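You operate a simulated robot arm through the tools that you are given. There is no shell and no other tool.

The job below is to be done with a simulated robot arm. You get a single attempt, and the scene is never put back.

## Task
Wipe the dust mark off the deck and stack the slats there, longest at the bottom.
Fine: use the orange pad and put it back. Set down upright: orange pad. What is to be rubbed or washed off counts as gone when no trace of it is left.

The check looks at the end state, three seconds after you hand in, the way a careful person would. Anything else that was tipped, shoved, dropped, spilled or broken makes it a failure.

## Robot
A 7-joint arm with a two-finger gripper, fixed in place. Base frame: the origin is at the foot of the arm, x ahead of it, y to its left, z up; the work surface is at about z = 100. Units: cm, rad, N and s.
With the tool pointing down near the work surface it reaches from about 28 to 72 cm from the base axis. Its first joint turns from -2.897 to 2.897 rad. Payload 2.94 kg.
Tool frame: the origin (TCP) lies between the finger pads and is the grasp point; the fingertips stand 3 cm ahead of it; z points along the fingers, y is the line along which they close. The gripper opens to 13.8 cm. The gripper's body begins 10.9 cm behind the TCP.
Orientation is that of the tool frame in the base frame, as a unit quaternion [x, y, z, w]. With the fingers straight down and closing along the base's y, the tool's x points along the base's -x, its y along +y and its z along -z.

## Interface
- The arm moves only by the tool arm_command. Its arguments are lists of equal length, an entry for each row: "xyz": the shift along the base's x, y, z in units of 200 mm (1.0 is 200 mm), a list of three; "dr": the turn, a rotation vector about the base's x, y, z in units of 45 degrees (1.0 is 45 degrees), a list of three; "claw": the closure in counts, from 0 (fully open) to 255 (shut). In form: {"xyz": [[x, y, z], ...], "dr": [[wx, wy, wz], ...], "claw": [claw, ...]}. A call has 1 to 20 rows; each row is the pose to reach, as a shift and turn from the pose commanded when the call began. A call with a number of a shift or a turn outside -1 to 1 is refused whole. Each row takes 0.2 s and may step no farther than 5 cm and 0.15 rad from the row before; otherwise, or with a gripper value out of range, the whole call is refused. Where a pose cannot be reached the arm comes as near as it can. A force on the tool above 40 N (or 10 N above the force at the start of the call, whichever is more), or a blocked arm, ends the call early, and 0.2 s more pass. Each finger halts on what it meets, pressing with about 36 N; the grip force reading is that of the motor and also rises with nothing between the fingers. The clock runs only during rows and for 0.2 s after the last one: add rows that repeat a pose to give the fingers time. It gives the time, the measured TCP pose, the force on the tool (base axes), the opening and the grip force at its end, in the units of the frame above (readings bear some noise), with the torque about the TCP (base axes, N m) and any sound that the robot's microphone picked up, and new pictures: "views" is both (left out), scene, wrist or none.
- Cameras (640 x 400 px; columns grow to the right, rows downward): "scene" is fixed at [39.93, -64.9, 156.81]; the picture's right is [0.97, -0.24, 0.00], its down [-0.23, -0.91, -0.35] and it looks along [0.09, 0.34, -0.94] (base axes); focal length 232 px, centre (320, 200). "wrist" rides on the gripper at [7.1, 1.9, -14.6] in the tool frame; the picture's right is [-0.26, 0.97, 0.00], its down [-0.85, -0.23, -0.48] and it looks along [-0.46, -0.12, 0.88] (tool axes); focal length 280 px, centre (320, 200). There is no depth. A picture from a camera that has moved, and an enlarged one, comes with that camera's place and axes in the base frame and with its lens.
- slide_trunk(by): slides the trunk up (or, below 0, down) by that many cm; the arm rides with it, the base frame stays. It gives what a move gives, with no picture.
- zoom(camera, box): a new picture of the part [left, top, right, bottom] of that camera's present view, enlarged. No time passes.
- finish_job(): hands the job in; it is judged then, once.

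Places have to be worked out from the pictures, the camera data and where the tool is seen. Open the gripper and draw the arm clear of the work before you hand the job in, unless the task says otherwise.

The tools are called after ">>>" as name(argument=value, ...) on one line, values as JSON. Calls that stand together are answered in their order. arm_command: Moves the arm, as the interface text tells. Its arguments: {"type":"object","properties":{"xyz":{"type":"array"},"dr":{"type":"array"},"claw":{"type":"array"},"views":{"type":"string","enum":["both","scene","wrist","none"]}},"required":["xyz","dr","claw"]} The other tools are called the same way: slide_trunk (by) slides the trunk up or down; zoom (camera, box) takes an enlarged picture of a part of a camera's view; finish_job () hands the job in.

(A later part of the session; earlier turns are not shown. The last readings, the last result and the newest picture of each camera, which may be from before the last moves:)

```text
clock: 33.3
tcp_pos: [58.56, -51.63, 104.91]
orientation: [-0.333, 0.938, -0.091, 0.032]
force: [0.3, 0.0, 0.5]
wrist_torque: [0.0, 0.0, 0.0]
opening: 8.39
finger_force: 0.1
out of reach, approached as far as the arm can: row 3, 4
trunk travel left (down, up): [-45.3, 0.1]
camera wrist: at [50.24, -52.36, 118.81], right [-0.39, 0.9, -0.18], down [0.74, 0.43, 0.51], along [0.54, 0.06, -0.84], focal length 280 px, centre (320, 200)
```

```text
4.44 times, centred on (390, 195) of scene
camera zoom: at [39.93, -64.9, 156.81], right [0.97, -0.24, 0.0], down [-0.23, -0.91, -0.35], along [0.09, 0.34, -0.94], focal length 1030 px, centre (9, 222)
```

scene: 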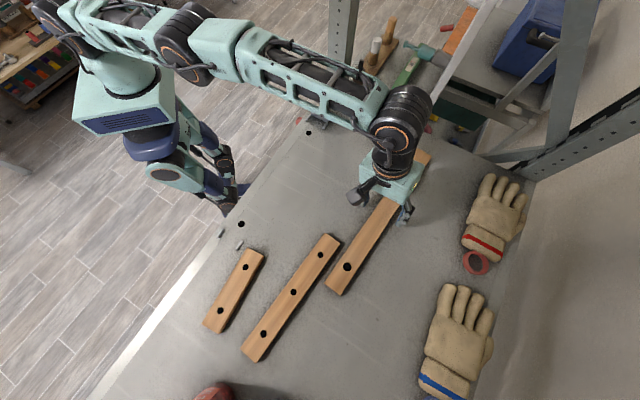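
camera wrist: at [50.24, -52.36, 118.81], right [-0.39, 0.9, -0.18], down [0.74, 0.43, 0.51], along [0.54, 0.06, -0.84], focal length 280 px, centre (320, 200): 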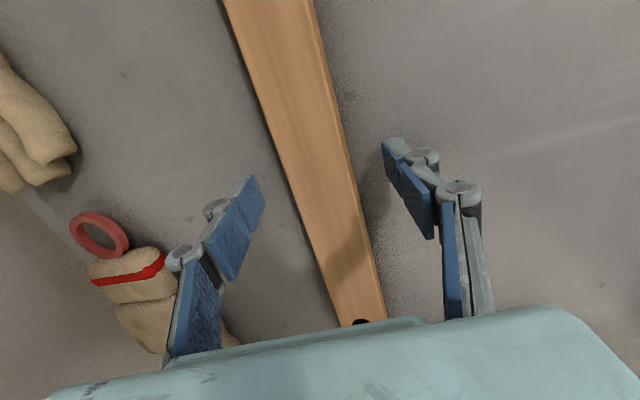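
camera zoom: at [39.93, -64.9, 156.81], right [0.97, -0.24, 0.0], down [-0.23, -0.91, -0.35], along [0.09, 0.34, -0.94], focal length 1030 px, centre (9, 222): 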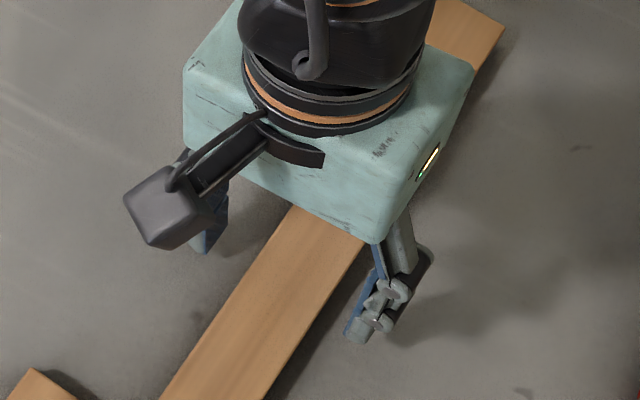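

The slat is roughly 1.8–2 cm thick and about 4.2 cm wide. I narrow the fingers to about 6.2 cm and lower so the tips straddle it just above the deck.

>>> arm_command(xyz=[[0, 0, 0], [0.006, -0.008, -0.02], [0.012, -0.016, -0.04], [0.012, -0.016, -0.05]], dr=[[0, 0, 0], [0, 0, 0], [0, 0, 0], [0, 0, 0]], claw=[140, 140, 140, 140], views="both")

>>> zoom(camera="wrist", box=[230, 80, 430, 280])

```text
clock: 34.3
tcp_pos: [58.74, -51.79, 104.02]
orientation: [-0.333, 0.938, -0.091, 0.032]
force: [0.8, 0.1, -0.5]
wrist_torque: [-0.04, -0.02, 0.01]
opening: 6.21
finger_force: 0.0
trunk travel left (down, up): [-45.3, 0.1]
camera wrist: at [50.35, -52.58, 117.83], right [-0.39, 0.9, -0.18], down [0.74, 0.43, 0.51], along [0.54, 0.06, -0.84], focal length 280 px, centre (320, 200)
```

scene: 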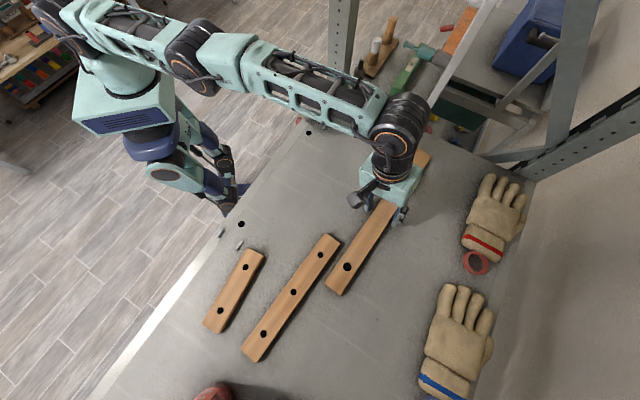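
wrist: 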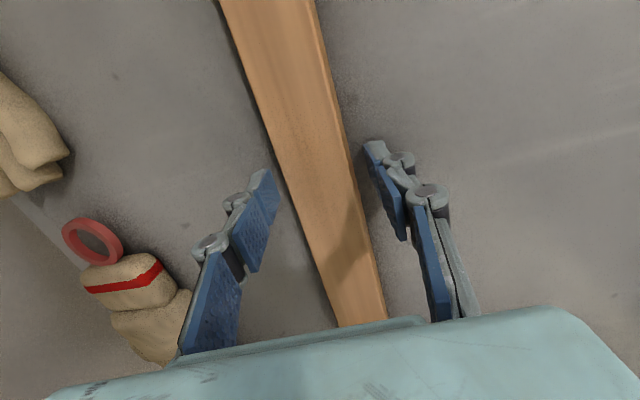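

```text
2.00 times, centred on (330, 180) of wrist
camera zoom: at [50.35, -52.58, 117.83], right [-0.39, 0.9, -0.18], down [0.74, 0.43, 0.51], along [0.54, 0.06, -0.84], focal length 561 px, centre (300, 240)
```

zoom: 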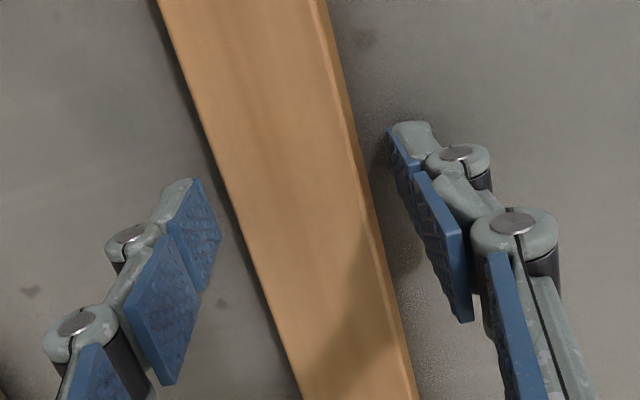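

The fingers straddle the slat near its middle. I close the grip and watch how the slat seats.

>>> arm_command(xyz=[[0, 0, 0], [0, 0, 0], [0, 0, 0], [0, 0, 0]], dr=[[0, 0, 0], [0, 0, 0], [0, 0, 0], [0, 0, 0]], claw=[160, 185, 230, 255], views="both")

>>> zoom(camera="wrist", box=[230, 80, 430, 280])

```text
clock: 35.3
tcp_pos: [58.77, -51.81, 103.96]
orientation: [-0.333, 0.938, -0.09, 0.031]
force: [0.4, -1.8, 2.3]
wrist_torque: [-0.01, -0.03, 0.09]
opening: 4.53
finger_force: 35.7
trunk travel left (down, up): [-45.3, 0.1]
camera wrist: at [50.34, -52.58, 117.86], right [-0.39, 0.9, -0.18], down [0.74, 0.43, 0.51], along [0.54, 0.06, -0.84], focal length 280 px, centre (320, 200)
```

scene: 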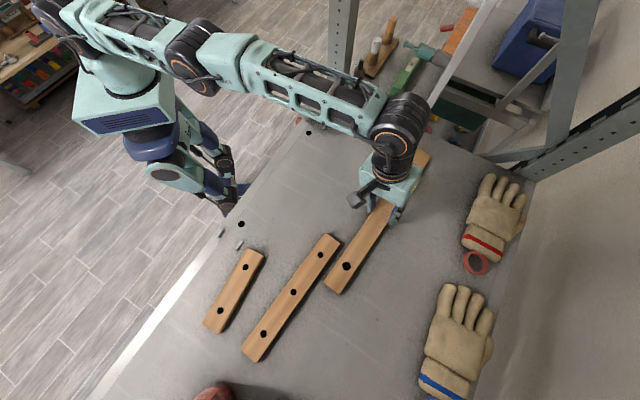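
wrist: 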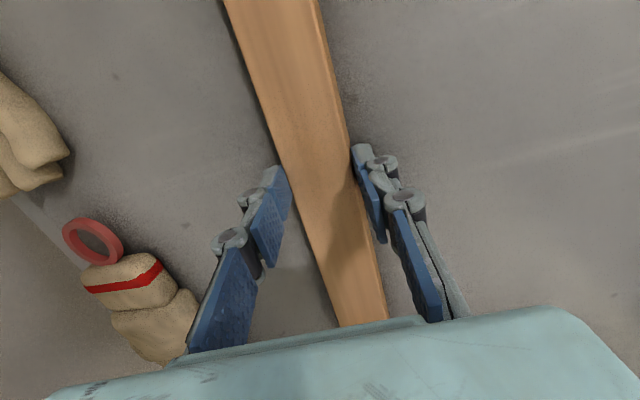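

```text
2.00 times, centred on (330, 180) of wrist
camera zoom: at [50.34, -52.58, 117.86], right [-0.39, 0.9, -0.18], down [0.74, 0.43, 0.51], along [0.54, 0.06, -0.84], focal length 561 px, centre (300, 240)
```

zoom: 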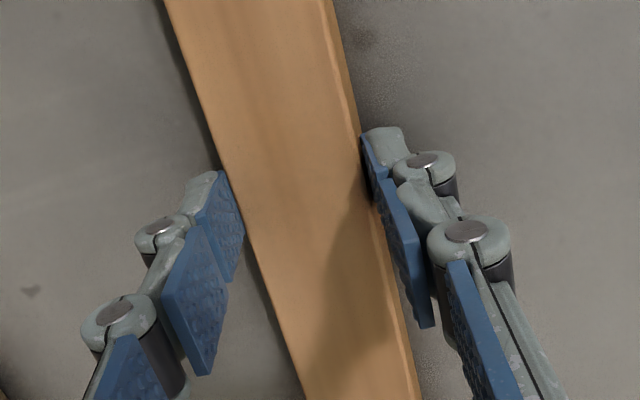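

The slat is gripped (opening 4.5 cm, 36 N). I lift about 1.5 cm while drawing inward a little to test the hold.

>>> arm_command(xyz=[[0, 0, 0.02], [-0.015, 0.02, 0.04], [-0.03, 0.04, 0.07], [-0.03, 0.04, 0.07]], dr=[[0, 0, 0], [0, 0, 0], [0, 0, 0], [0, 0, 0]], claw=[255, 255, 255, 255], views="both")

>>> zoom(camera="scene", box=[310, 140, 440, 300])

```text
clock: 36.3
tcp_pos: [58.44, -51.02, 105.29]
orientation: [-0.333, 0.938, -0.09, 0.031]
force: [-0.6, -0.3, -2.4]
wrist_torque: [0.01, 0.01, -0.02]
opening: 4.52
finger_force: 37.0
trunk travel left (down, up): [-45.3, 0.1]
camera wrist: at [49.99, -51.85, 119.1], right [-0.39, 0.9, -0.18], down [0.75, 0.43, 0.51], along [0.54, 0.06, -0.84], focal length 280 px, centre (320, 200)
```

scene: 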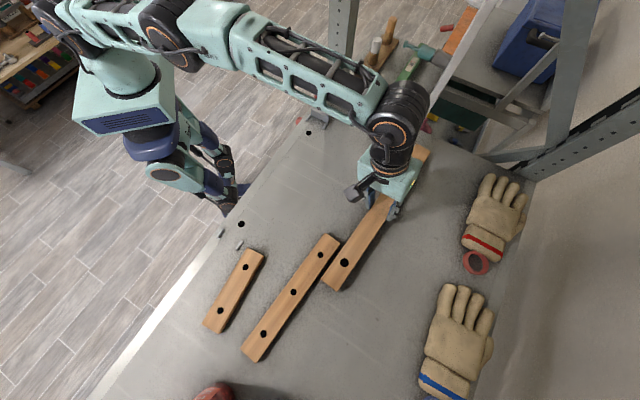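
wrist: 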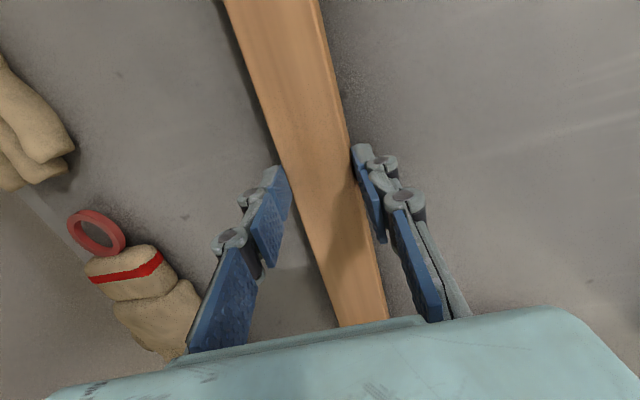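

```text
2.50 times, centred on (375, 220) of scene
camera zoom: at [39.93, -64.9, 156.81], right [0.97, -0.24, 0.0], down [-0.23, -0.91, -0.35], along [0.09, 0.34, -0.94], focal length 580 px, centre (182, 150)
```

zoom: 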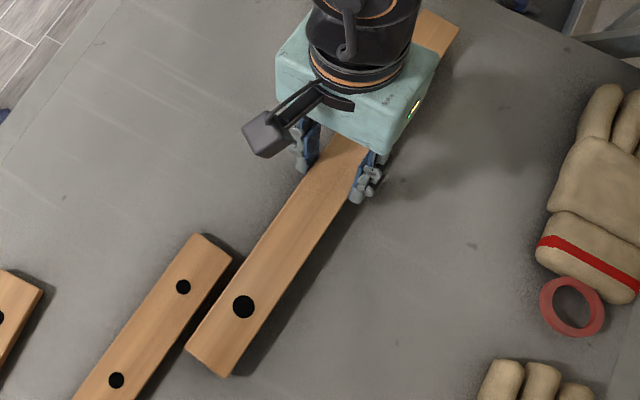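

The long slat is held level and balanced, about 1.3 cm up. I raise it clear of the mid slat's end, then bring it inward over the cleaned spot while straightening the tool and turning to the deck's 44° direction.

>>> arm_command(xyz=[[-0.01, 0.013, 0.06], [-0.025, 0.032, 0.13], [-0.045, 0.055, 0.19], [-0.15, 0.15, 0.2], [-0.28, 0.27, 0.2], [-0.4, 0.385, 0.2], [-0.52, 0.495, 0.2], [-0.637, 0.606, 0.2], [-0.637, 0.606, 0.2]], dr=[[0, 0, 0], [0, 0, 0], [0, 0, 0], [0, 0, 0], [0.046, 0.04, 0.025], [0.092, 0.08, 0.05], [0.138, 0.12, 0.075], [0.184, 0.158, 0.1], [0.184, 0.158, 0.1]], claw=[255, 255, 255, 255, 255, 255, 255, 255, 255], views="both")

```text
clock: 38.3
tcp_pos: [45.77, -39.07, 109.48]
orientation: [-0.371, 0.929, 0.001, 0.001]
force: [1.0, 0.7, -2.4]
wrist_torque: [-0.01, 0.01, 0.02]
opening: 4.49
finger_force: 35.7
trunk travel left (down, up): [-45.3, 0.1]
camera wrist: at [39.33, -42.53, 123.91], right [-0.48, 0.88, 0.0], down [0.77, 0.42, 0.48], along [0.42, 0.23, -0.88], focal length 280 px, centre (320, 200)
```

scene: 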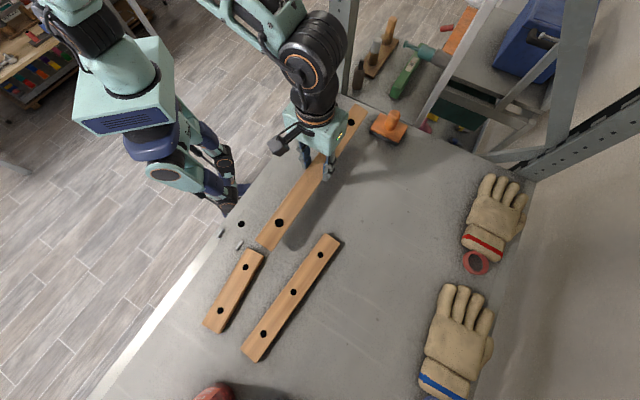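
wrist: 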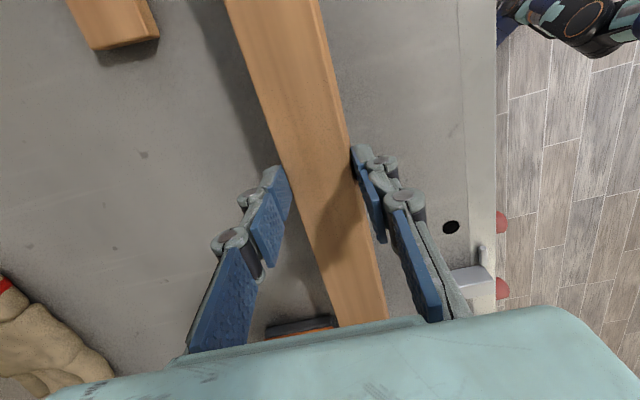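

The slat hovers over the spot with its bottom about 5 cm up. I check its two ends against the short slat, the pad and the bracket.

>>> zoom(camera="scene", box=[210, 190, 350, 310])

>>> zoom(camera="scene", box=[290, 80, 430, 200])

```text
3.33 times, centred on (280, 250) of scene
camera zoom: at [39.93, -64.9, 156.81], right [0.97, -0.24, 0.0], down [-0.23, -0.91, -0.35], along [0.09, 0.34, -0.94], focal length 773 px, centre (453, 33)
```

zoom: 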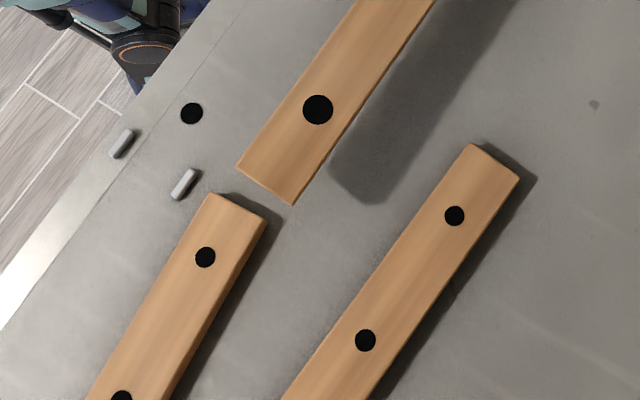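

```text
3.33 times, centred on (360, 140) of scene
camera zoom: at [39.93, -64.9, 156.81], right [0.97, -0.24, 0.0], down [-0.23, -0.91, -0.35], along [0.09, 0.34, -0.94], focal length 773 px, centre (187, 400)
```

zoom: 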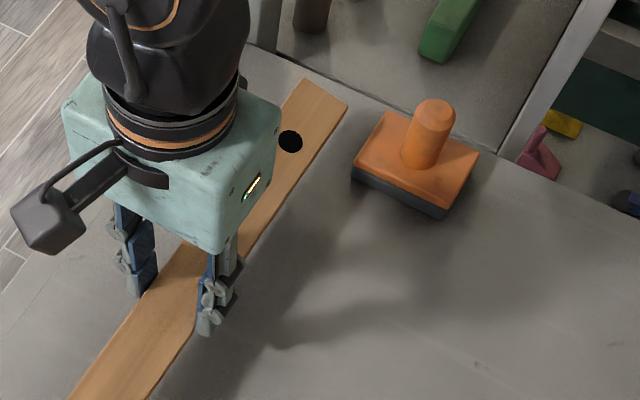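

The slat's centre is near (46.3, -39.2), with about 2 cm of clearance to the short slat's end and to the pad. I shift it 0.7 cm inward and lower it toward the deck, watching the force.

>>> arm_command(xyz=[[-0.025, 0.025, -0.1], [-0.025, 0.025, -0.2], [-0.025, 0.025, -0.26], [-0.025, 0.025, -0.28], [-0.025, 0.025, -0.29]], dr=[[0, 0, 0], [0, 0, 0], [0, 0, 0], [0, 0, 0], [0, 0, 0]], claw=[255, 255, 255, 255, 255], views="both")

```text
clock: 39.5
tcp_pos: [45.14, -38.37, 103.74]
orientation: [-0.372, 0.928, -0.002, 0.001]
force: [-0.6, 1.6, 12.4]
wrist_torque: [-0.08, -0.31, 0.01]
opening: 4.45
finger_force: 36.1
trunk travel left (down, up): [-45.3, 0.1]
camera wrist: at [38.63, -41.76, 118.19], right [-0.48, 0.88, 0.0], down [0.77, 0.42, 0.48], along [0.42, 0.22, -0.88], focal length 280 px, centre (320, 200)
```

scene: 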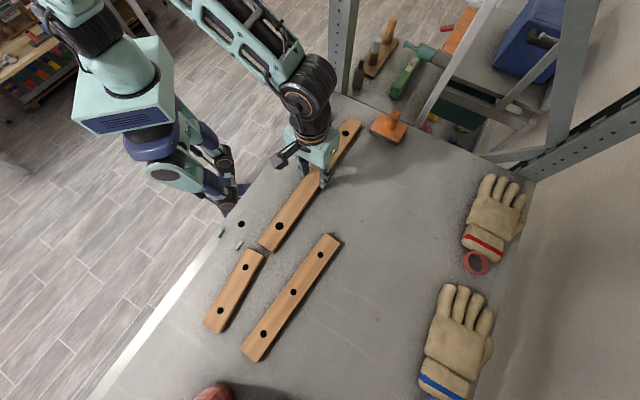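
wrist: 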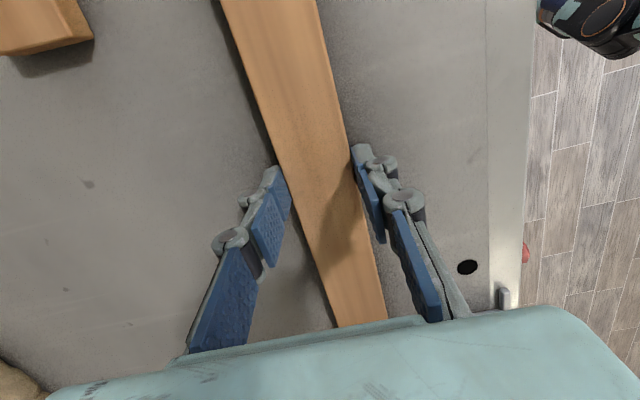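

The slat is on the deck (12 N push). I open the fingers and check how it has settled.

>>> arm_command(xyz=[[0, 0, 0], [0, 0, 0], [0, 0, 0], [0, 0, 0.05], [0, 0, 0.15]], dr=[[0, 0, 0], [0, 0, 0], [0, 0, 0], [0, 0, 0], [0, 0, 0]], claw=[150, 130, 120, 120, 120], views="both")

>>> zoom(camera="scene", box=[230, 100, 390, 270])

```text
clock: 40.7
tcp_pos: [45.21, -38.37, 106.52]
orientation: [-0.371, 0.929, -0.001, 0.001]
force: [-0.5, 0.7, -0.3]
wrist_torque: [0.02, 0.0, -0.01]
opening: 7.29
finger_force: 0.1
trunk travel left (down, up): [-45.3, 0.1]
camera wrist: at [38.74, -41.83, 120.99], right [-0.48, 0.88, 0.0], down [0.77, 0.42, 0.48], along [0.42, 0.23, -0.88], focal length 280 px, centre (320, 200)
```

scene: 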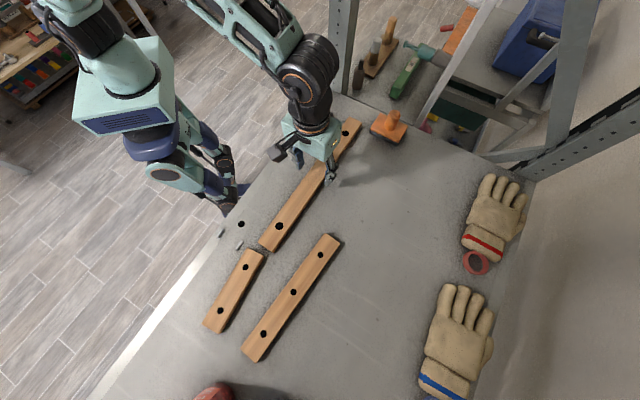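
wrist: 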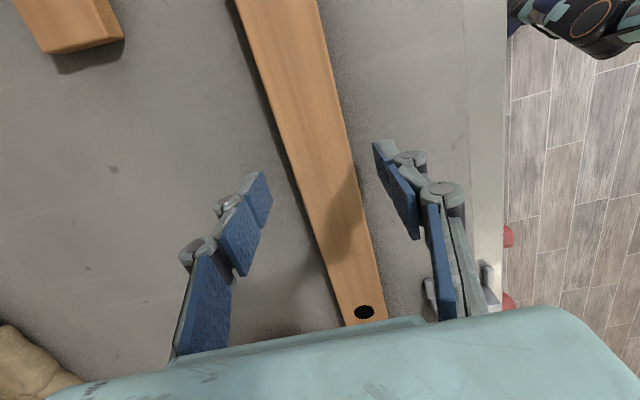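

```text
2.35 times, centred on (310, 185) of scene
camera zoom: at [39.93, -64.9, 156.81], right [0.97, -0.24, 0.0], down [-0.23, -0.91, -0.35], along [0.09, 0.34, -0.94], focal length 545 px, centre (344, 235)
```

zoom: 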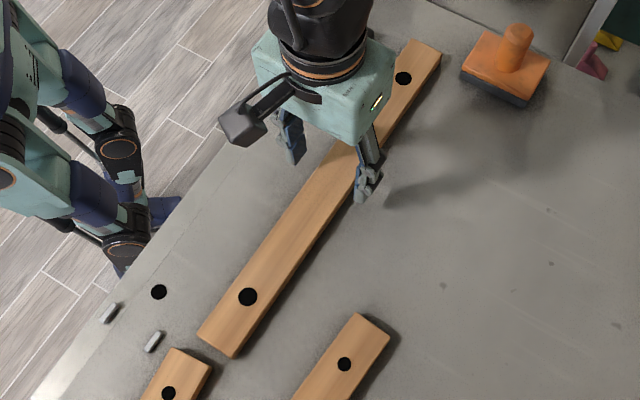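

The long slat lies flat on the cleaned spot, centred near (45.5, -38.5) at about 44°. I rise clear and head over to the mid slat.

>>> arm_command(xyz=[[0, 0, 0.15], [0, 0, 0.3], [-0.08, -0.18, 0.3], [-0.17, -0.36, 0.3], [-0.26, -0.54, 0.3], [-0.35, -0.72, 0.3], [-0.44, -0.9, 0.3]], dr=[[0, 0, 0], [0, 0, 0], [0, 0, -0.03], [0, 0, -0.06], [0, 0, -0.091], [0, 0, -0.091], [0, 0, -0.091]], claw=[120, 120, 120, 120, 120, 120, 120], views="wrist")

```text
clock: 42.3
tcp_pos: [36.13, -56.16, 112.45]
orientation: [-0.338, 0.941, 0.0, 0.002]
force: [-0.2, 0.7, -0.2]
wrist_torque: [0.01, -0.03, 0.02]
opening: 7.29
finger_force: 0.1
trunk travel left (down, up): [-45.3, 0.1]
camera wrist: at [29.56, -59.26, 126.92], right [-0.41, 0.91, 0.0], down [0.8, 0.36, 0.48], along [0.44, 0.2, -0.88], focal length 280 px, centre (320, 200)
```

wrist: 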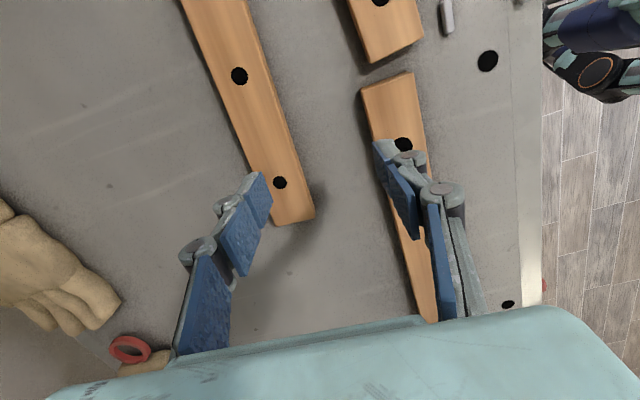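

The mid slat's centre hole reads (34.2, -64.4) with its axis at 39.6°, matching the tool's yaw. I move over it at z ≈ 107 and check the alignment.

>>> arm_command(xyz=[[-0.03, -0.14, 0], [-0.06, -0.28, -0.1], [-0.09, -0.41, -0.2], [-0.0915, -0.417, -0.27], [-0.0915, -0.417, -0.27]], dr=[[0, 0, 0], [0, 0, 0], [0, 0, 0], [0, 0, 0], [0, 0, 0]], claw=[120, 120, 120, 120, 120], views="both")

```text
clock: 43.5
tcp_pos: [33.52, -63.41, 107.21]
orientation: [-0.339, 0.941, -0.001, 0.0]
force: [-1.1, 1.3, 0.2]
wrist_torque: [-0.02, 0.0, -0.01]
opening: 7.31
finger_force: 0.1
out of reach, approached as far as the arm can: row 3, 4, 5
trunk travel left (down, up): [-45.3, 0.1]
camera wrist: at [26.88, -66.48, 121.74], right [-0.41, 0.91, 0.0], down [0.8, 0.36, 0.48], along [0.44, 0.2, -0.88], focal length 280 px, centre (320, 200)
```

scene: 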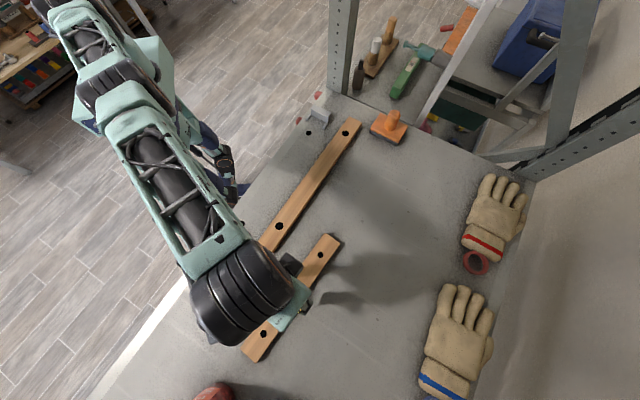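
wrist: 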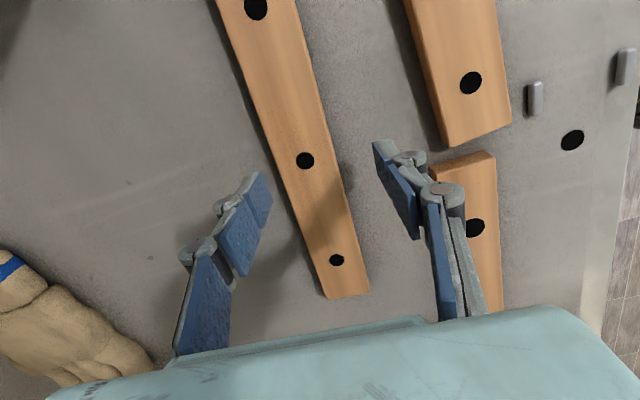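

The tool is 1.1 cm short of the mid slat's centre line. I add a 3° outward tilt and lower outward to z ≈ 104.2, with the fingers at about 6.2 cm.

>>> arm_command(xyz=[[0.015, -0.022, -0.05], [0.029, -0.045, -0.1], [0.029, -0.045, -0.15], [0.029, -0.045, -0.15]], dr=[[-0.052, -0.043, 0], [-0.052, -0.043, 0], [-0.052, -0.043, 0], [-0.052, -0.043, 0]], claw=[125, 130, 140, 140], views="wrist")

>>> zoom(camera="wrist", box=[230, 80, 430, 280])

```text
clock: 44.5
tcp_pos: [34.28, -64.97, 104.19]
orientation: [-0.337, 0.941, -0.023, 0.01]
force: [0.0, 0.0, -1.3]
wrist_torque: [0.02, 0.04, 0.02]
opening: 6.21
finger_force: 0.0
out of reach, approached as far as the arm can: row 1, 3, 4
trunk travel left (down, up): [-45.3, 0.1]
camera wrist: at [27.13, -67.27, 118.62], right [-0.41, 0.91, -0.05], down [0.79, 0.38, 0.49], along [0.46, 0.16, -0.87], focal length 280 px, centre (320, 200)
```

wrist: 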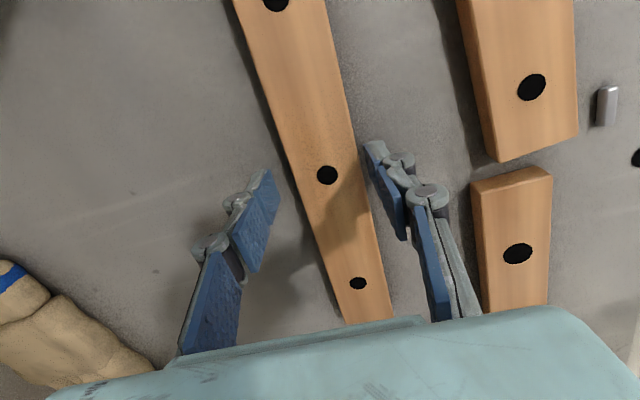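

```text
2.00 times, centred on (330, 180) of wrist
camera zoom: at [27.13, -67.27, 118.62], right [-0.41, 0.91, -0.05], down [0.79, 0.38, 0.49], along [0.46, 0.16, -0.87], focal length 561 px, centre (300, 240)
```

zoom: 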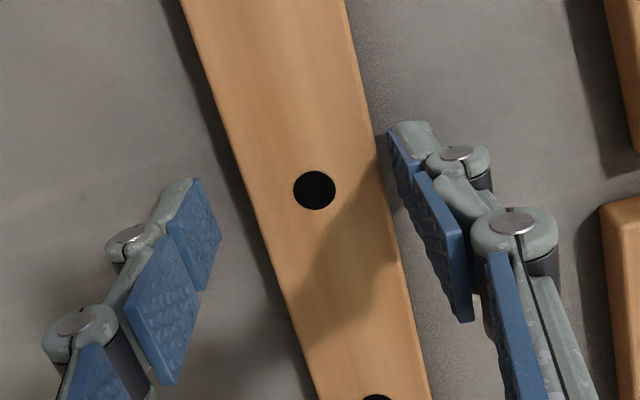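

The slat sits about 0.5 cm toward the inner finger, so I shift inward by that much, lower to z ≈ 103.7 and close on it.

>>> arm_command(xyz=[[-0.016, 0.02, -0.01], [-0.016, 0.02, -0.025], [-0.016, 0.02, -0.025], [-0.016, 0.02, -0.025], [-0.016, 0.02, -0.025], [-0.016, 0.02, -0.025]], dr=[[0, 0, 0], [0, 0, 0], [0, 0, 0], [0, 0, 0], [0, 0, 0], [0, 0, 0]], claw=[140, 140, 160, 200, 255, 255], views="wrist")

```text
clock: 45.9
tcp_pos: [34.37, -64.91, 103.9]
orientation: [-0.338, 0.941, -0.023, 0.009]
force: [-0.3, 0.1, -0.2]
wrist_torque: [-0.01, 0.0, 0.0]
opening: 4.44
finger_force: 36.0
out of reach, approached as far as the arm can: row 1, 2, 3, 4, 5, 6
trunk travel left (down, up): [-45.3, 0.1]
camera wrist: at [27.16, -67.32, 118.23], right [-0.41, 0.91, -0.05], down [0.79, 0.38, 0.49], along [0.46, 0.16, -0.87], focal length 280 px, centre (320, 200)
```

wrist: 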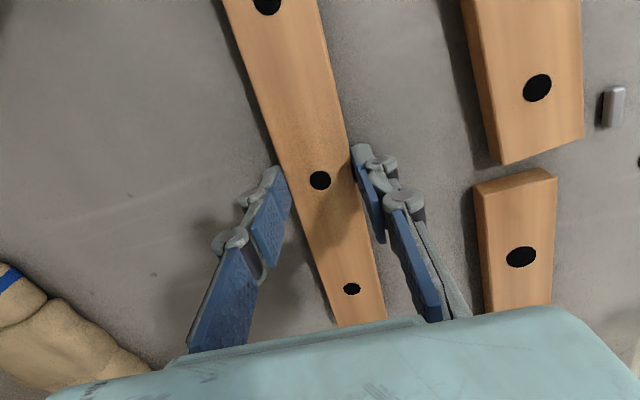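

The mid slat is gripped exactly at its centre hole (opening 4.4 cm). I lift it while drawing inward, straighten the tool, turn to 43.6° and carry it toward the long slat.

>>> arm_command(xyz=[[-0.01, 0.02, 0.06], [-0.025, 0.05, 0.15], [-0.04, 0.09, 0.25], [-0.04, 0.2, 0.33], [0, 0.35, 0.36], [0.06, 0.52, 0.36], [0.12, 0.7, 0.36], [0.18, 0.87, 0.36]], dr=[[0, 0, 0], [0, 0, 0], [0, 0, 0], [0, 0, 0], [0.02, 0.02, 0.03], [0.047, 0.0415, 0.06], [0.047, 0.0415, 0.091], [0.047, 0.0415, 0.091]], claw=[255, 255, 255, 255, 255, 255, 255, 255], views="both")

```text
clock: 47.7
tcp_pos: [42.97, -56.11, 113.7]
orientation: [-0.371, 0.929, -0.001, 0.002]
force: [0.3, -0.3, -1.3]
wrist_torque: [0.01, 0.01, -0.02]
opening: 4.42
finger_force: 36.2
out of reach, approached as far as the arm can: row 1, 2, 3, 4, 5, 6, 7, 8
trunk travel left (down, up): [-45.3, 0.1]
camera wrist: at [36.52, -59.67, 128.11], right [-0.48, 0.88, 0.0], down [0.77, 0.42, 0.48], along [0.42, 0.23, -0.88], focal length 280 px, centre (320, 200)
```

scene: 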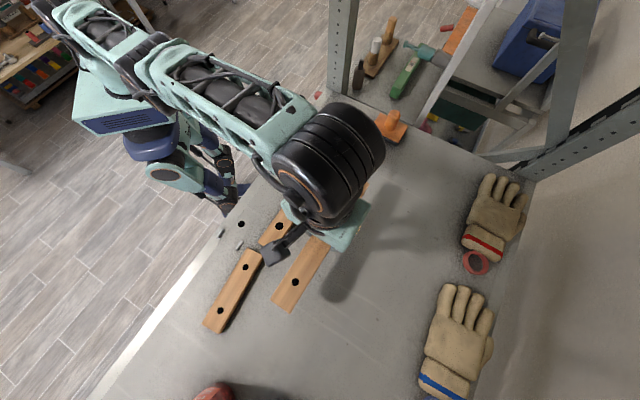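
wrist: 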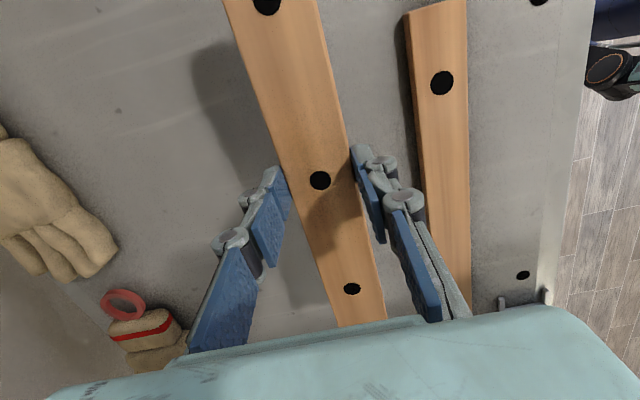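

The arm followed only along its outer limit and ended at (43, -56.1, 113.7), still holding the slat level. I send a hold command to see where the commanded pose now stands.

>>> arm_command(xyz=[[0, 0, 0], [0, 0, 0]], dr=[[0, 0, 0], [0, 0, 0]], claw=[255, 255], views="none")

```text
clock: 48.3
tcp_pos: [42.93, -56.21, 113.61]
orientation: [-0.371, 0.928, 0.0, 0.001]
force: [0.8, -0.2, -2.3]
wrist_torque: [0.02, 0.0, 0.03]
opening: 4.44
finger_force: 35.5
trunk travel left (down, up): [-45.3, 0.1]
```

The commanded pose matches the measured one now. I try a short radial retreat with a slight drop to leave the fully stretched posture.

>>> arm_command(xyz=[[-0.03, 0.04, -0.03], [-0.06, 0.08, -0.06], [-0.09, 0.12, -0.08], [-0.12, 0.16, -0.1]], dr=[[0, 0, 0], [0, 0, 0], [0, 0, 0], [0, 0, 0]], claw=[255, 255, 255, 255], views="none")

```text
clock: 49.3
tcp_pos: [43.07, -56.49, 112.65]
orientation: [-0.371, 0.928, -0.001, 0.001]
force: [0.9, -0.3, -2.1]
wrist_torque: [0.05, 0.01, -0.01]
opening: 4.43
finger_force: 35.6
out of reach, approached as far as the arm can: row 1, 2, 3, 4
trunk travel left (down, up): [-45.3, 0.1]
```

The arm won't retract radially in this posture; a wrist joint limit may be involved, since the tool's yaw relative to the arm's azimuth is near 96°. I turn the tool back by about 20° and then try moving inward, with everything well above the deck.

>>> arm_command(xyz=[[0, 0, 0], [0, 0, 0], [0, 0, 0], [-0.02, 0.05, 0], [-0.04, 0.12, 0], [-0.06, 0.2, 0]], dr=[[0, 0, -0.15], [0, 0, -0.3], [0, 0, -0.45], [0, 0, -0.45], [0, 0, -0.45], [0, 0, -0.45]], claw=[255, 255, 255, 255, 255, 255], views="both")

```text
clock: 50.7
tcp_pos: [44.0, -55.5, 113.6]
orientation: [-0.202, 0.979, -0.001, 0.001]
force: [0.2, 0.0, -1.3]
wrist_torque: [-0.02, 0.04, 0.0]
opening: 4.44
finger_force: 35.8
out of reach, approached as far as the arm can: row 4, 5, 6
trunk travel left (down, up): [-45.3, 0.1]
camera wrist: at [36.76, -56.53, 128.0], right [-0.14, 0.99, 0.0], down [0.87, 0.13, 0.48], along [0.47, 0.07, -0.88], focal length 280 px, centre (320, 200)
```

scene: 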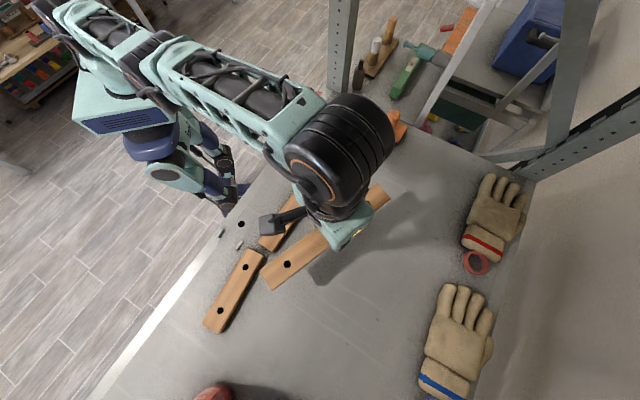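
wrist: 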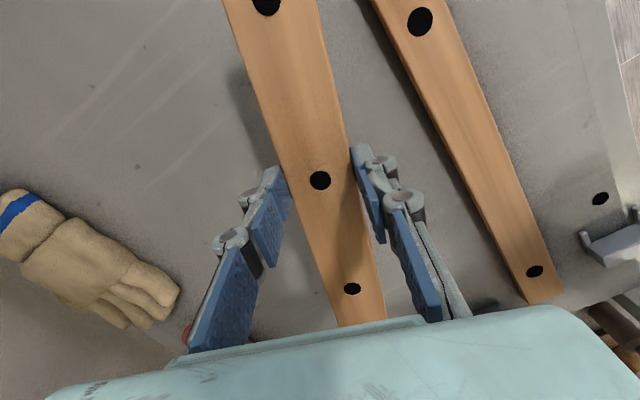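

Turning works but retracting doesn't, which suggests the elbow has gone past its straight position to the wrong side. I'll command a deliberate outward stretch, well above everything, and then an inward pull, to swing the elbow back through its maximum.

>>> arm_command(xyz=[[0.124, -0.157, 0], [0.248, -0.314, 0], [0.248, -0.314, 0], [0.124, -0.157, 0], [0, 0, 0], [-0.124, 0.157, 0], [-0.248, 0.314, 0]], dr=[[0, 0, 0], [0, 0, 0], [0, 0, 0], [0, 0, 0], [0, 0, 0], [0, 0, 0], [0, 0, 0]], claw=[255, 255, 255, 255, 255, 255, 255], views="none")

```text
clock: 52.3
tcp_pos: [43.53, -55.43, 114.74]
orientation: [-0.202, 0.979, -0.001, 0.001]
force: [0.2, 0.6, -1.4]
wrist_torque: [-0.01, -0.01, -0.01]
opening: 4.44
finger_force: 36.0
out of reach, approached as far as the arm can: row 1, 2, 3, 4, 6, 7
trunk travel left (down, up): [-45.3, 0.1]
```

Still stuck. I command the outward stretch alone, a bit farther, to measure how far the arm goes.

>>> arm_command(xyz=[[0.12, -0.15, -0.05], [0.24, -0.3, -0.1], [0.36, -0.45, -0.15], [0.36, -0.45, -0.15]], dr=[[0, 0, 0], [0, 0, 0], [0, 0, 0], [0, 0, 0]], claw=[255, 255, 255, 255], views="scene")

```text
clock: 53.3
tcp_pos: [43.1, -56.8, 112.69]
orientation: [-0.203, 0.979, -0.002, 0.001]
force: [-0.2, 0.5, -1.0]
wrist_torque: [-0.04, 0.01, 0.02]
opening: 4.44
finger_force: 36.1
out of reach, approached as far as the arm can: row 1, 2, 3, 4
trunk travel left (down, up): [-45.3, 0.1]
```

scene: 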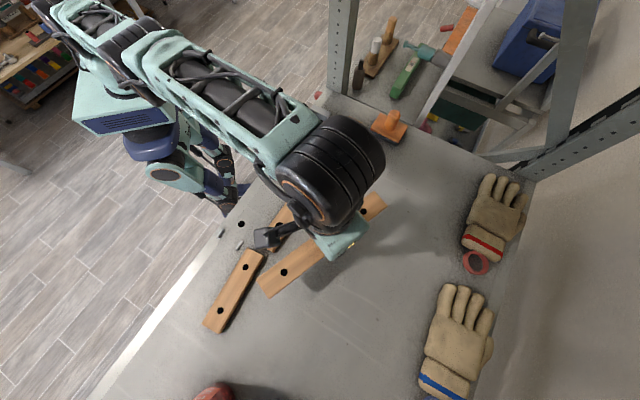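

The arm is simply at full stretch, where small inward commands have no leverage. From this outward-most point I now command a strong inward pull in big steps.

>>> arm_command(xyz=[[-0.14, 0.18, 0], [-0.28, 0.36, 0], [-0.42, 0.54, 0], [-0.5, 0.7, 0]], dr=[[0, 0, 0], [0, 0, 0], [0, 0, 0], [0, 0, 0]], claw=[255, 255, 255, 255], views="none")

```text
clock: 54.3
tcp_pos: [42.45, -55.46, 116.28]
orientation: [-0.201, 0.98, 0.0, 0.0]
force: [0.0, -0.7, -1.2]
wrist_torque: [0.01, -0.02, -0.02]
opening: 4.41
finger_force: 35.3
out of reach, approached as far as the arm can: row 1, 2, 3, 4
trunk travel left (down, up): [-45.3, 0.1]
```

R shrank slightly under that pull, so the elbow may be starting to bend. I pull again along the line toward the shoulder, inward and a little down, with larger steps.

>>> arm_command(xyz=[[-0.14, 0.18, -0.03], [-0.28, 0.36, -0.06], [-0.42, 0.54, -0.1], [-0.55, 0.72, -0.14], [-0.55, 0.72, -0.14], [-0.55, 0.72, -0.14], [-0.55, 0.72, -0.14]], dr=[[0, 0, 0], [0, 0, 0], [0, 0, 0], [0, 0, 0], [0, 0, 0], [0, 0, 0], [0, 0, 0]], claw=[255, 255, 255, 255, 255, 255, 255], views="none")

```text
clock: 55.9
tcp_pos: [41.88, -55.88, 117.2]
orientation: [-0.202, 0.979, -0.002, 0.001]
force: [0.6, -0.5, -1.8]
wrist_torque: [-0.02, -0.02, -0.01]
opening: 4.45
finger_force: 35.9
out of reach, approached as far as the arm can: row 1, 2, 3, 4, 5, 6, 7
trunk travel left (down, up): [-45.3, 0.1]
```

Still on the outer sphere: the elbow seems to be resting against its limit just past straight. I try a single quick outward step followed at once by an inward pull, so the elbow can flick across.

>>> arm_command(xyz=[[0.09, -0.12, -0.03], [-0.05, 0.07, 0.0], [-0.19, 0.25, -0.03], [-0.33, 0.43, -0.06]], dr=[[0, 0, 0], [0, 0, 0], [0, 0, 0], [0, 0, 0]], claw=[255, 255, 255, 255], views="none")

```text
clock: 56.9
tcp_pos: [41.32, -55.53, 118.77]
orientation: [-0.202, 0.979, 0.0, 0.001]
force: [0.7, 0.4, -1.6]
wrist_torque: [-0.03, -0.01, 0.02]
opening: 4.44
finger_force: 36.0
out of reach, approached as far as the arm can: row 1, 2, 3, 4
trunk travel left (down, up): [-45.3, 0.1]
```

The readings fit an elbow that is just past straight and held by its limit, with only about 0.3 cm of radial slack. I'll alternate small outward nudges around that boundary with inward tests in one call; a row that isn't flagged will show when it flips back.

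>>> arm_command(xyz=[[0.006, -0.008, 0], [0.012, -0.016, 0], [-0.03, 0.04, 0], [0.01, -0.014, 0], [-0.03, 0.04, 0], [0.015, -0.02, 0], [-0.03, 0.04, 0], [0.02, -0.027, 0], [-0.03, 0.04, 0], [0.03, -0.04, 0], [-0.04, 0.055, 0], [0.045, -0.06, 0], [-0.04, 0.055, 0], [0.06, -0.08, 0], [-0.06, 0.08, 0], [0.08, -0.1, 0], [-0.06, 0.08, 0], [0.06, -0.08, 0], [-0.06, 0.08, 0], [-0.12, 0.16, 0]], dr=[[0, 0, 0], [0, 0, 0], [0, 0, 0], [0, 0, 0], [0, 0, 0], [0, 0, 0], [0, 0, 0], [0, 0, 0], [0, 0, 0], [0, 0, 0], [0, 0, 0], [0, 0, 0], [0, 0, 0], [0, 0, 0], [0, 0, 0], [0, 0, 0], [0, 0, 0], [0, 0, 0], [0, 0, 0], [0, 0, 0]], claw=[255, 255, 255, 255, 255, 255, 255, 255, 255, 255, 255, 255, 255, 255, 255, 255, 255, 255, 255, 255], views="none")

```text
clock: 61.1
tcp_pos: [39.44, -51.81, 118.2]
orientation: [-0.202, 0.979, -0.005, 0.001]
force: [-0.3, 0.9, -0.9]
wrist_torque: [-0.04, -0.08, -0.01]
opening: 4.45
finger_force: 35.3
out of reach, approached as far as the arm can: row 3, 5, 7, 10, 12, 14, 15, 16, 17, 18
trunk travel left (down, up): [-45.3, 0.1]
```

It flipped: the last rows are in reach and the tool has retracted to (39.4, -51.8, 118.2). I now carry the mid slat over the long one, turning back to 43.6°.

>>> arm_command(xyz=[[0.03, 0.13, 0], [0.08, 0.27, -0.05], [0.14, 0.4, -0.12], [0.22, 0.54, -0.22], [0.303, 0.665, -0.32], [0.303, 0.665, -0.38], [0.303, 0.665, -0.38]], dr=[[0, 0, 0], [0, 0, 0.1], [0, 0, 0.22], [0, 0, 0.34], [0, 0, 0.451], [0, 0, 0.451], [0, 0, 0.451]], claw=[255, 255, 255, 255, 255, 255, 255], views="both")

>>> zoom(camera="scene", box=[230, 100, 390, 270])

```text
clock: 62.7
tcp_pos: [45.65, -38.45, 110.47]
orientation: [-0.371, 0.929, -0.003, 0.002]
force: [-0.3, 0.4, -1.7]
wrist_torque: [-0.03, -0.02, -0.04]
opening: 4.44
finger_force: 35.6
trunk travel left (down, up): [-45.3, 0.1]
camera wrist: at [39.13, -41.89, 125.02], right [-0.48, 0.88, 0.0], down [0.77, 0.42, 0.48], along [0.42, 0.22, -0.88], focal length 280 px, centre (320, 200)
```

scene: 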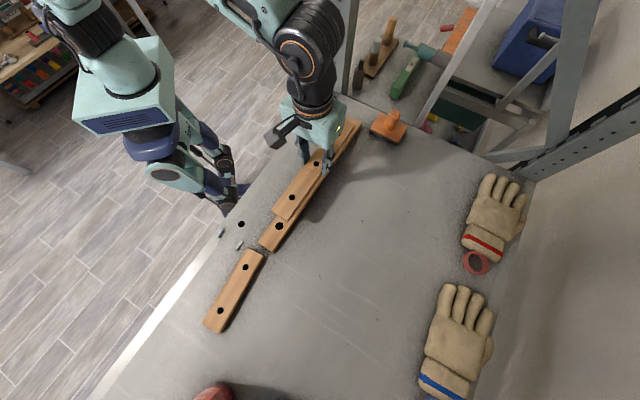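
wrist: 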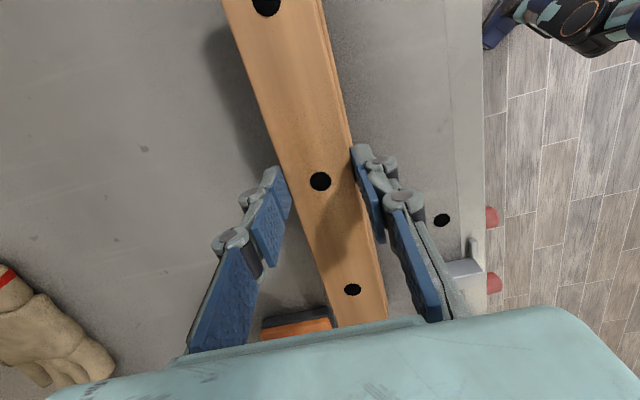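

```text
2.35 times, centred on (310, 185) of scene
camera zoom: at [39.93, -64.9, 156.81], right [0.97, -0.24, 0.0], down [-0.23, -0.91, -0.35], along [0.09, 0.34, -0.94], focal length 545 px, centre (344, 235)
```

zoom: 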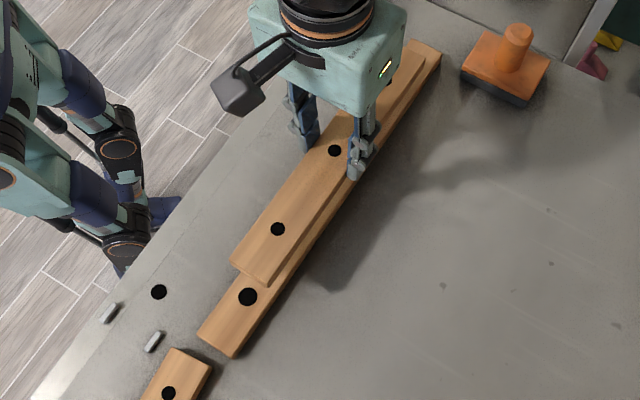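

The mid slat hovers aligned over the long one (centres within about 0.3 cm). I lower it until it touches the long slat's top, expected near tool z 105.75.

>>> arm_command(xyz=[[0, 0, -0.1], [0, 0, -0.18], [0, 0, -0.215], [0, 0, -0.228], [0, 0, -0.238]], dr=[[0, 0, 0], [0, 0, 0], [0, 0, 0], [0, 0, 0], [0, 0, 0]], claw=[255, 255, 255, 255, 255], views="both")

>>> zoom(camera="scene", box=[230, 100, 390, 270])

```text
clock: 63.9
tcp_pos: [45.32, -38.65, 105.9]
orientation: [-0.372, 0.928, -0.002, 0.002]
force: [0.1, -0.5, -2.4]
wrist_torque: [0.01, 0.03, 0.02]
opening: 4.44
finger_force: 35.9
trunk travel left (down, up): [-45.3, 0.1]
camera wrist: at [38.9, -42.03, 120.33], right [-0.48, 0.88, 0.0], down [0.77, 0.42, 0.48], along [0.42, 0.22, -0.88], focal length 280 px, centre (320, 200)
```

scene: 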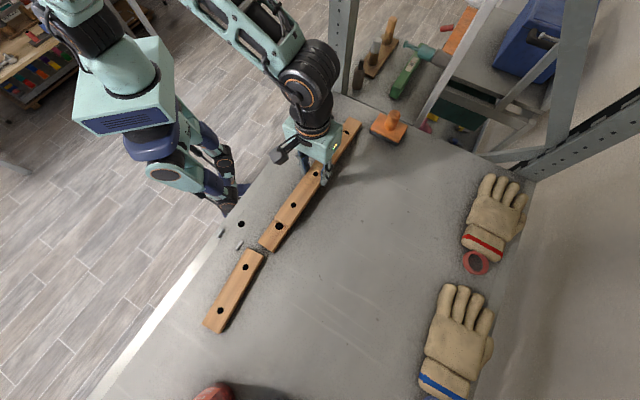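
wrist: 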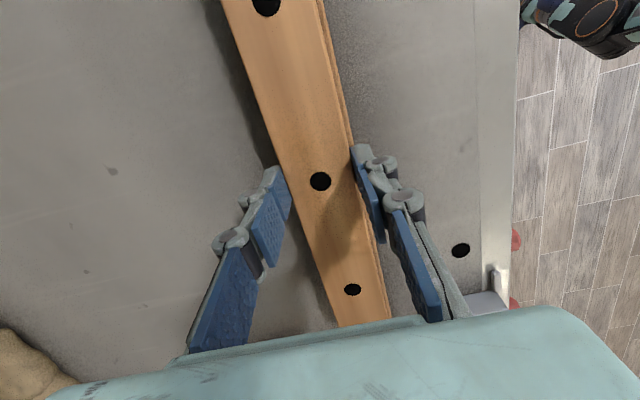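

```text
2.35 times, centred on (310, 185) of scene
camera zoom: at [39.93, -64.9, 156.81], right [0.97, -0.24, 0.0], down [-0.23, -0.91, -0.35], along [0.09, 0.34, -0.94], focal length 545 px, centre (344, 235)
```

zoom: 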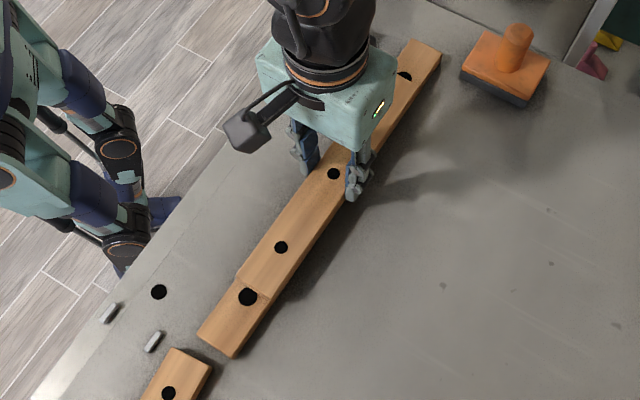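

The alignment is very good, but it isn't quite touching yet. I lower a few more millimetres.

>>> arm_command(xyz=[[0, 0, -0.006], [0, 0, -0.012], [0, 0, -0.018]], dr=[[0, 0, 0], [0, 0, 0], [0, 0, 0]], claw=[255, 255, 255], views="none")

```text
clock: 64.7
tcp_pos: [45.29, -38.53, 105.53]
orientation: [-0.371, 0.928, -0.004, 0.003]
force: [0.6, -1.6, 4.5]
wrist_torque: [0.34, -0.59, -0.08]
opening: 4.42
finger_force: 36.2
trunk travel left (down, up): [-45.3, 0.1]
```

Contact is made (about 6 N). I release the mid slat, rise straight up and look.

>>> arm_command(xyz=[[0, 0, 0], [0, 0, 0], [0, 0, 0], [0, 0, 0.1], [0, 0, 0.25], [0, 0, 0.4]], dr=[[0, 0, 0], [0, 0, 0], [0, 0, 0], [0, 0, 0], [0, 0, 0], [0, 0, 0]], claw=[160, 140, 130, 130, 130, 130], views="both")

>>> zoom(camera="scene", box=[230, 100, 390, 270])

>>> zoom(camera="scene", box=[190, 230, 290, 350])

```text
clock: 66.1
tcp_pos: [45.46, -38.34, 113.65]
orientation: [-0.371, 0.929, -0.002, 0.002]
force: [-0.6, -1.4, 0.4]
wrist_torque: [-0.03, -0.01, 0.0]
opening: 6.77
finger_force: 0.1
trunk travel left (down, up): [-45.3, 0.1]
camera wrist: at [38.94, -41.74, 128.04], right [-0.48, 0.88, 0.0], down [0.77, 0.42, 0.48], along [0.42, 0.22, -0.88], focal length 280 px, centre (320, 200)
```

scene: 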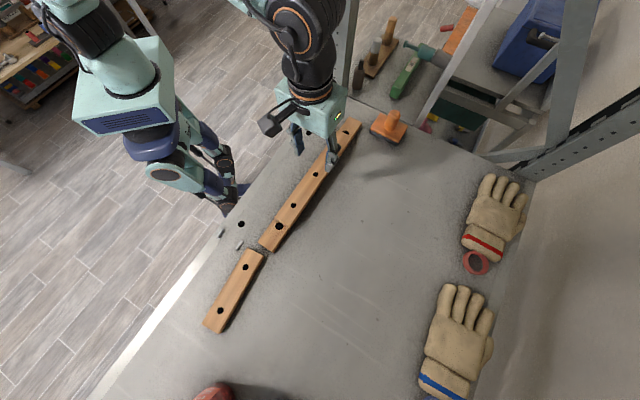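
wrist: 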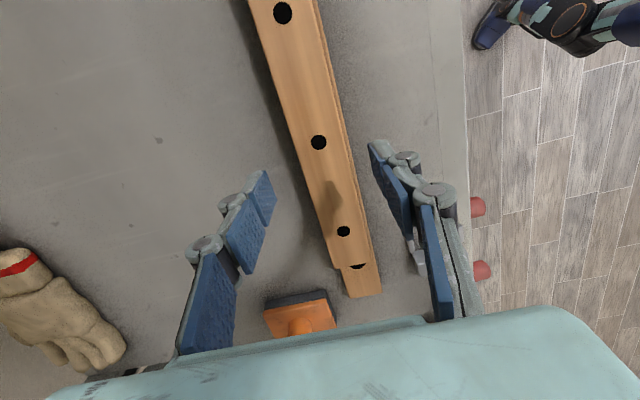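

```text
2.35 times, centred on (310, 185) of scene
camera zoom: at [39.93, -64.9, 156.81], right [0.97, -0.24, 0.0], down [-0.23, -0.91, -0.35], along [0.09, 0.34, -0.94], focal length 545 px, centre (344, 235)
```

zoom: 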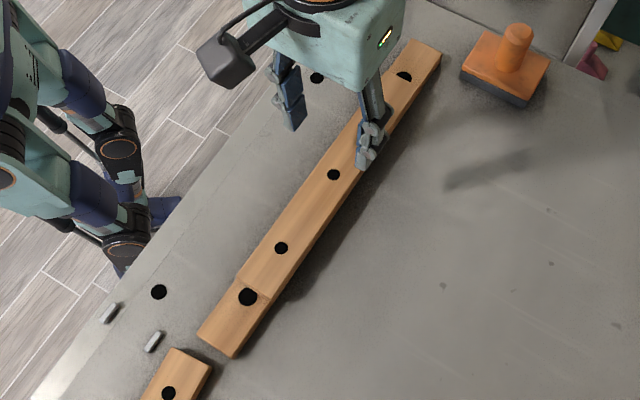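

```text
3.33 times, centred on (240, 290) of scene
camera zoom: at [39.93, -64.9, 156.81], right [0.97, -0.24, 0.0], down [-0.23, -0.91, -0.35], along [0.09, 0.34, -0.94], focal length 773 px, centre (587, -100)
```

zoom: 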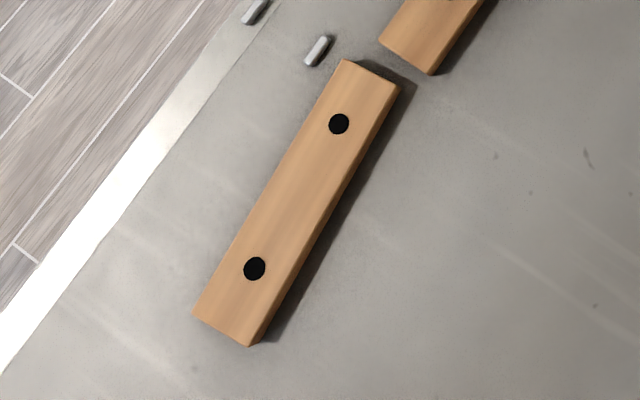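

The mid slat rests squarely on the long one. The short slat's centre reads about (21.6, -60.6) at 49.5°; I move toward it, staying well inside the reach this time.

>>> arm_command(xyz=[[-0.16, -0.15, 0], [-0.32, -0.3, 0], [-0.48, -0.45, 0], [-0.64, -0.6, 0], [-0.8, -0.745, 0]], dr=[[0, 0, 0.03], [0, 0, 0.06], [0, 0, 0.09], [0, 0, 0.12], [0, 0, 0.131]], claw=[130, 130, 130, 130, 130], views="none")

```text
clock: 67.3
tcp_pos: [29.45, -53.4, 113.43]
orientation: [-0.42, 0.908, -0.002, 0.001]
force: [0.1, 0.1, -0.8]
wrist_torque: [0.04, -0.01, -0.03]
opening: 6.75
finger_force: 0.1
trunk travel left (down, up): [-45.3, 0.1]
```

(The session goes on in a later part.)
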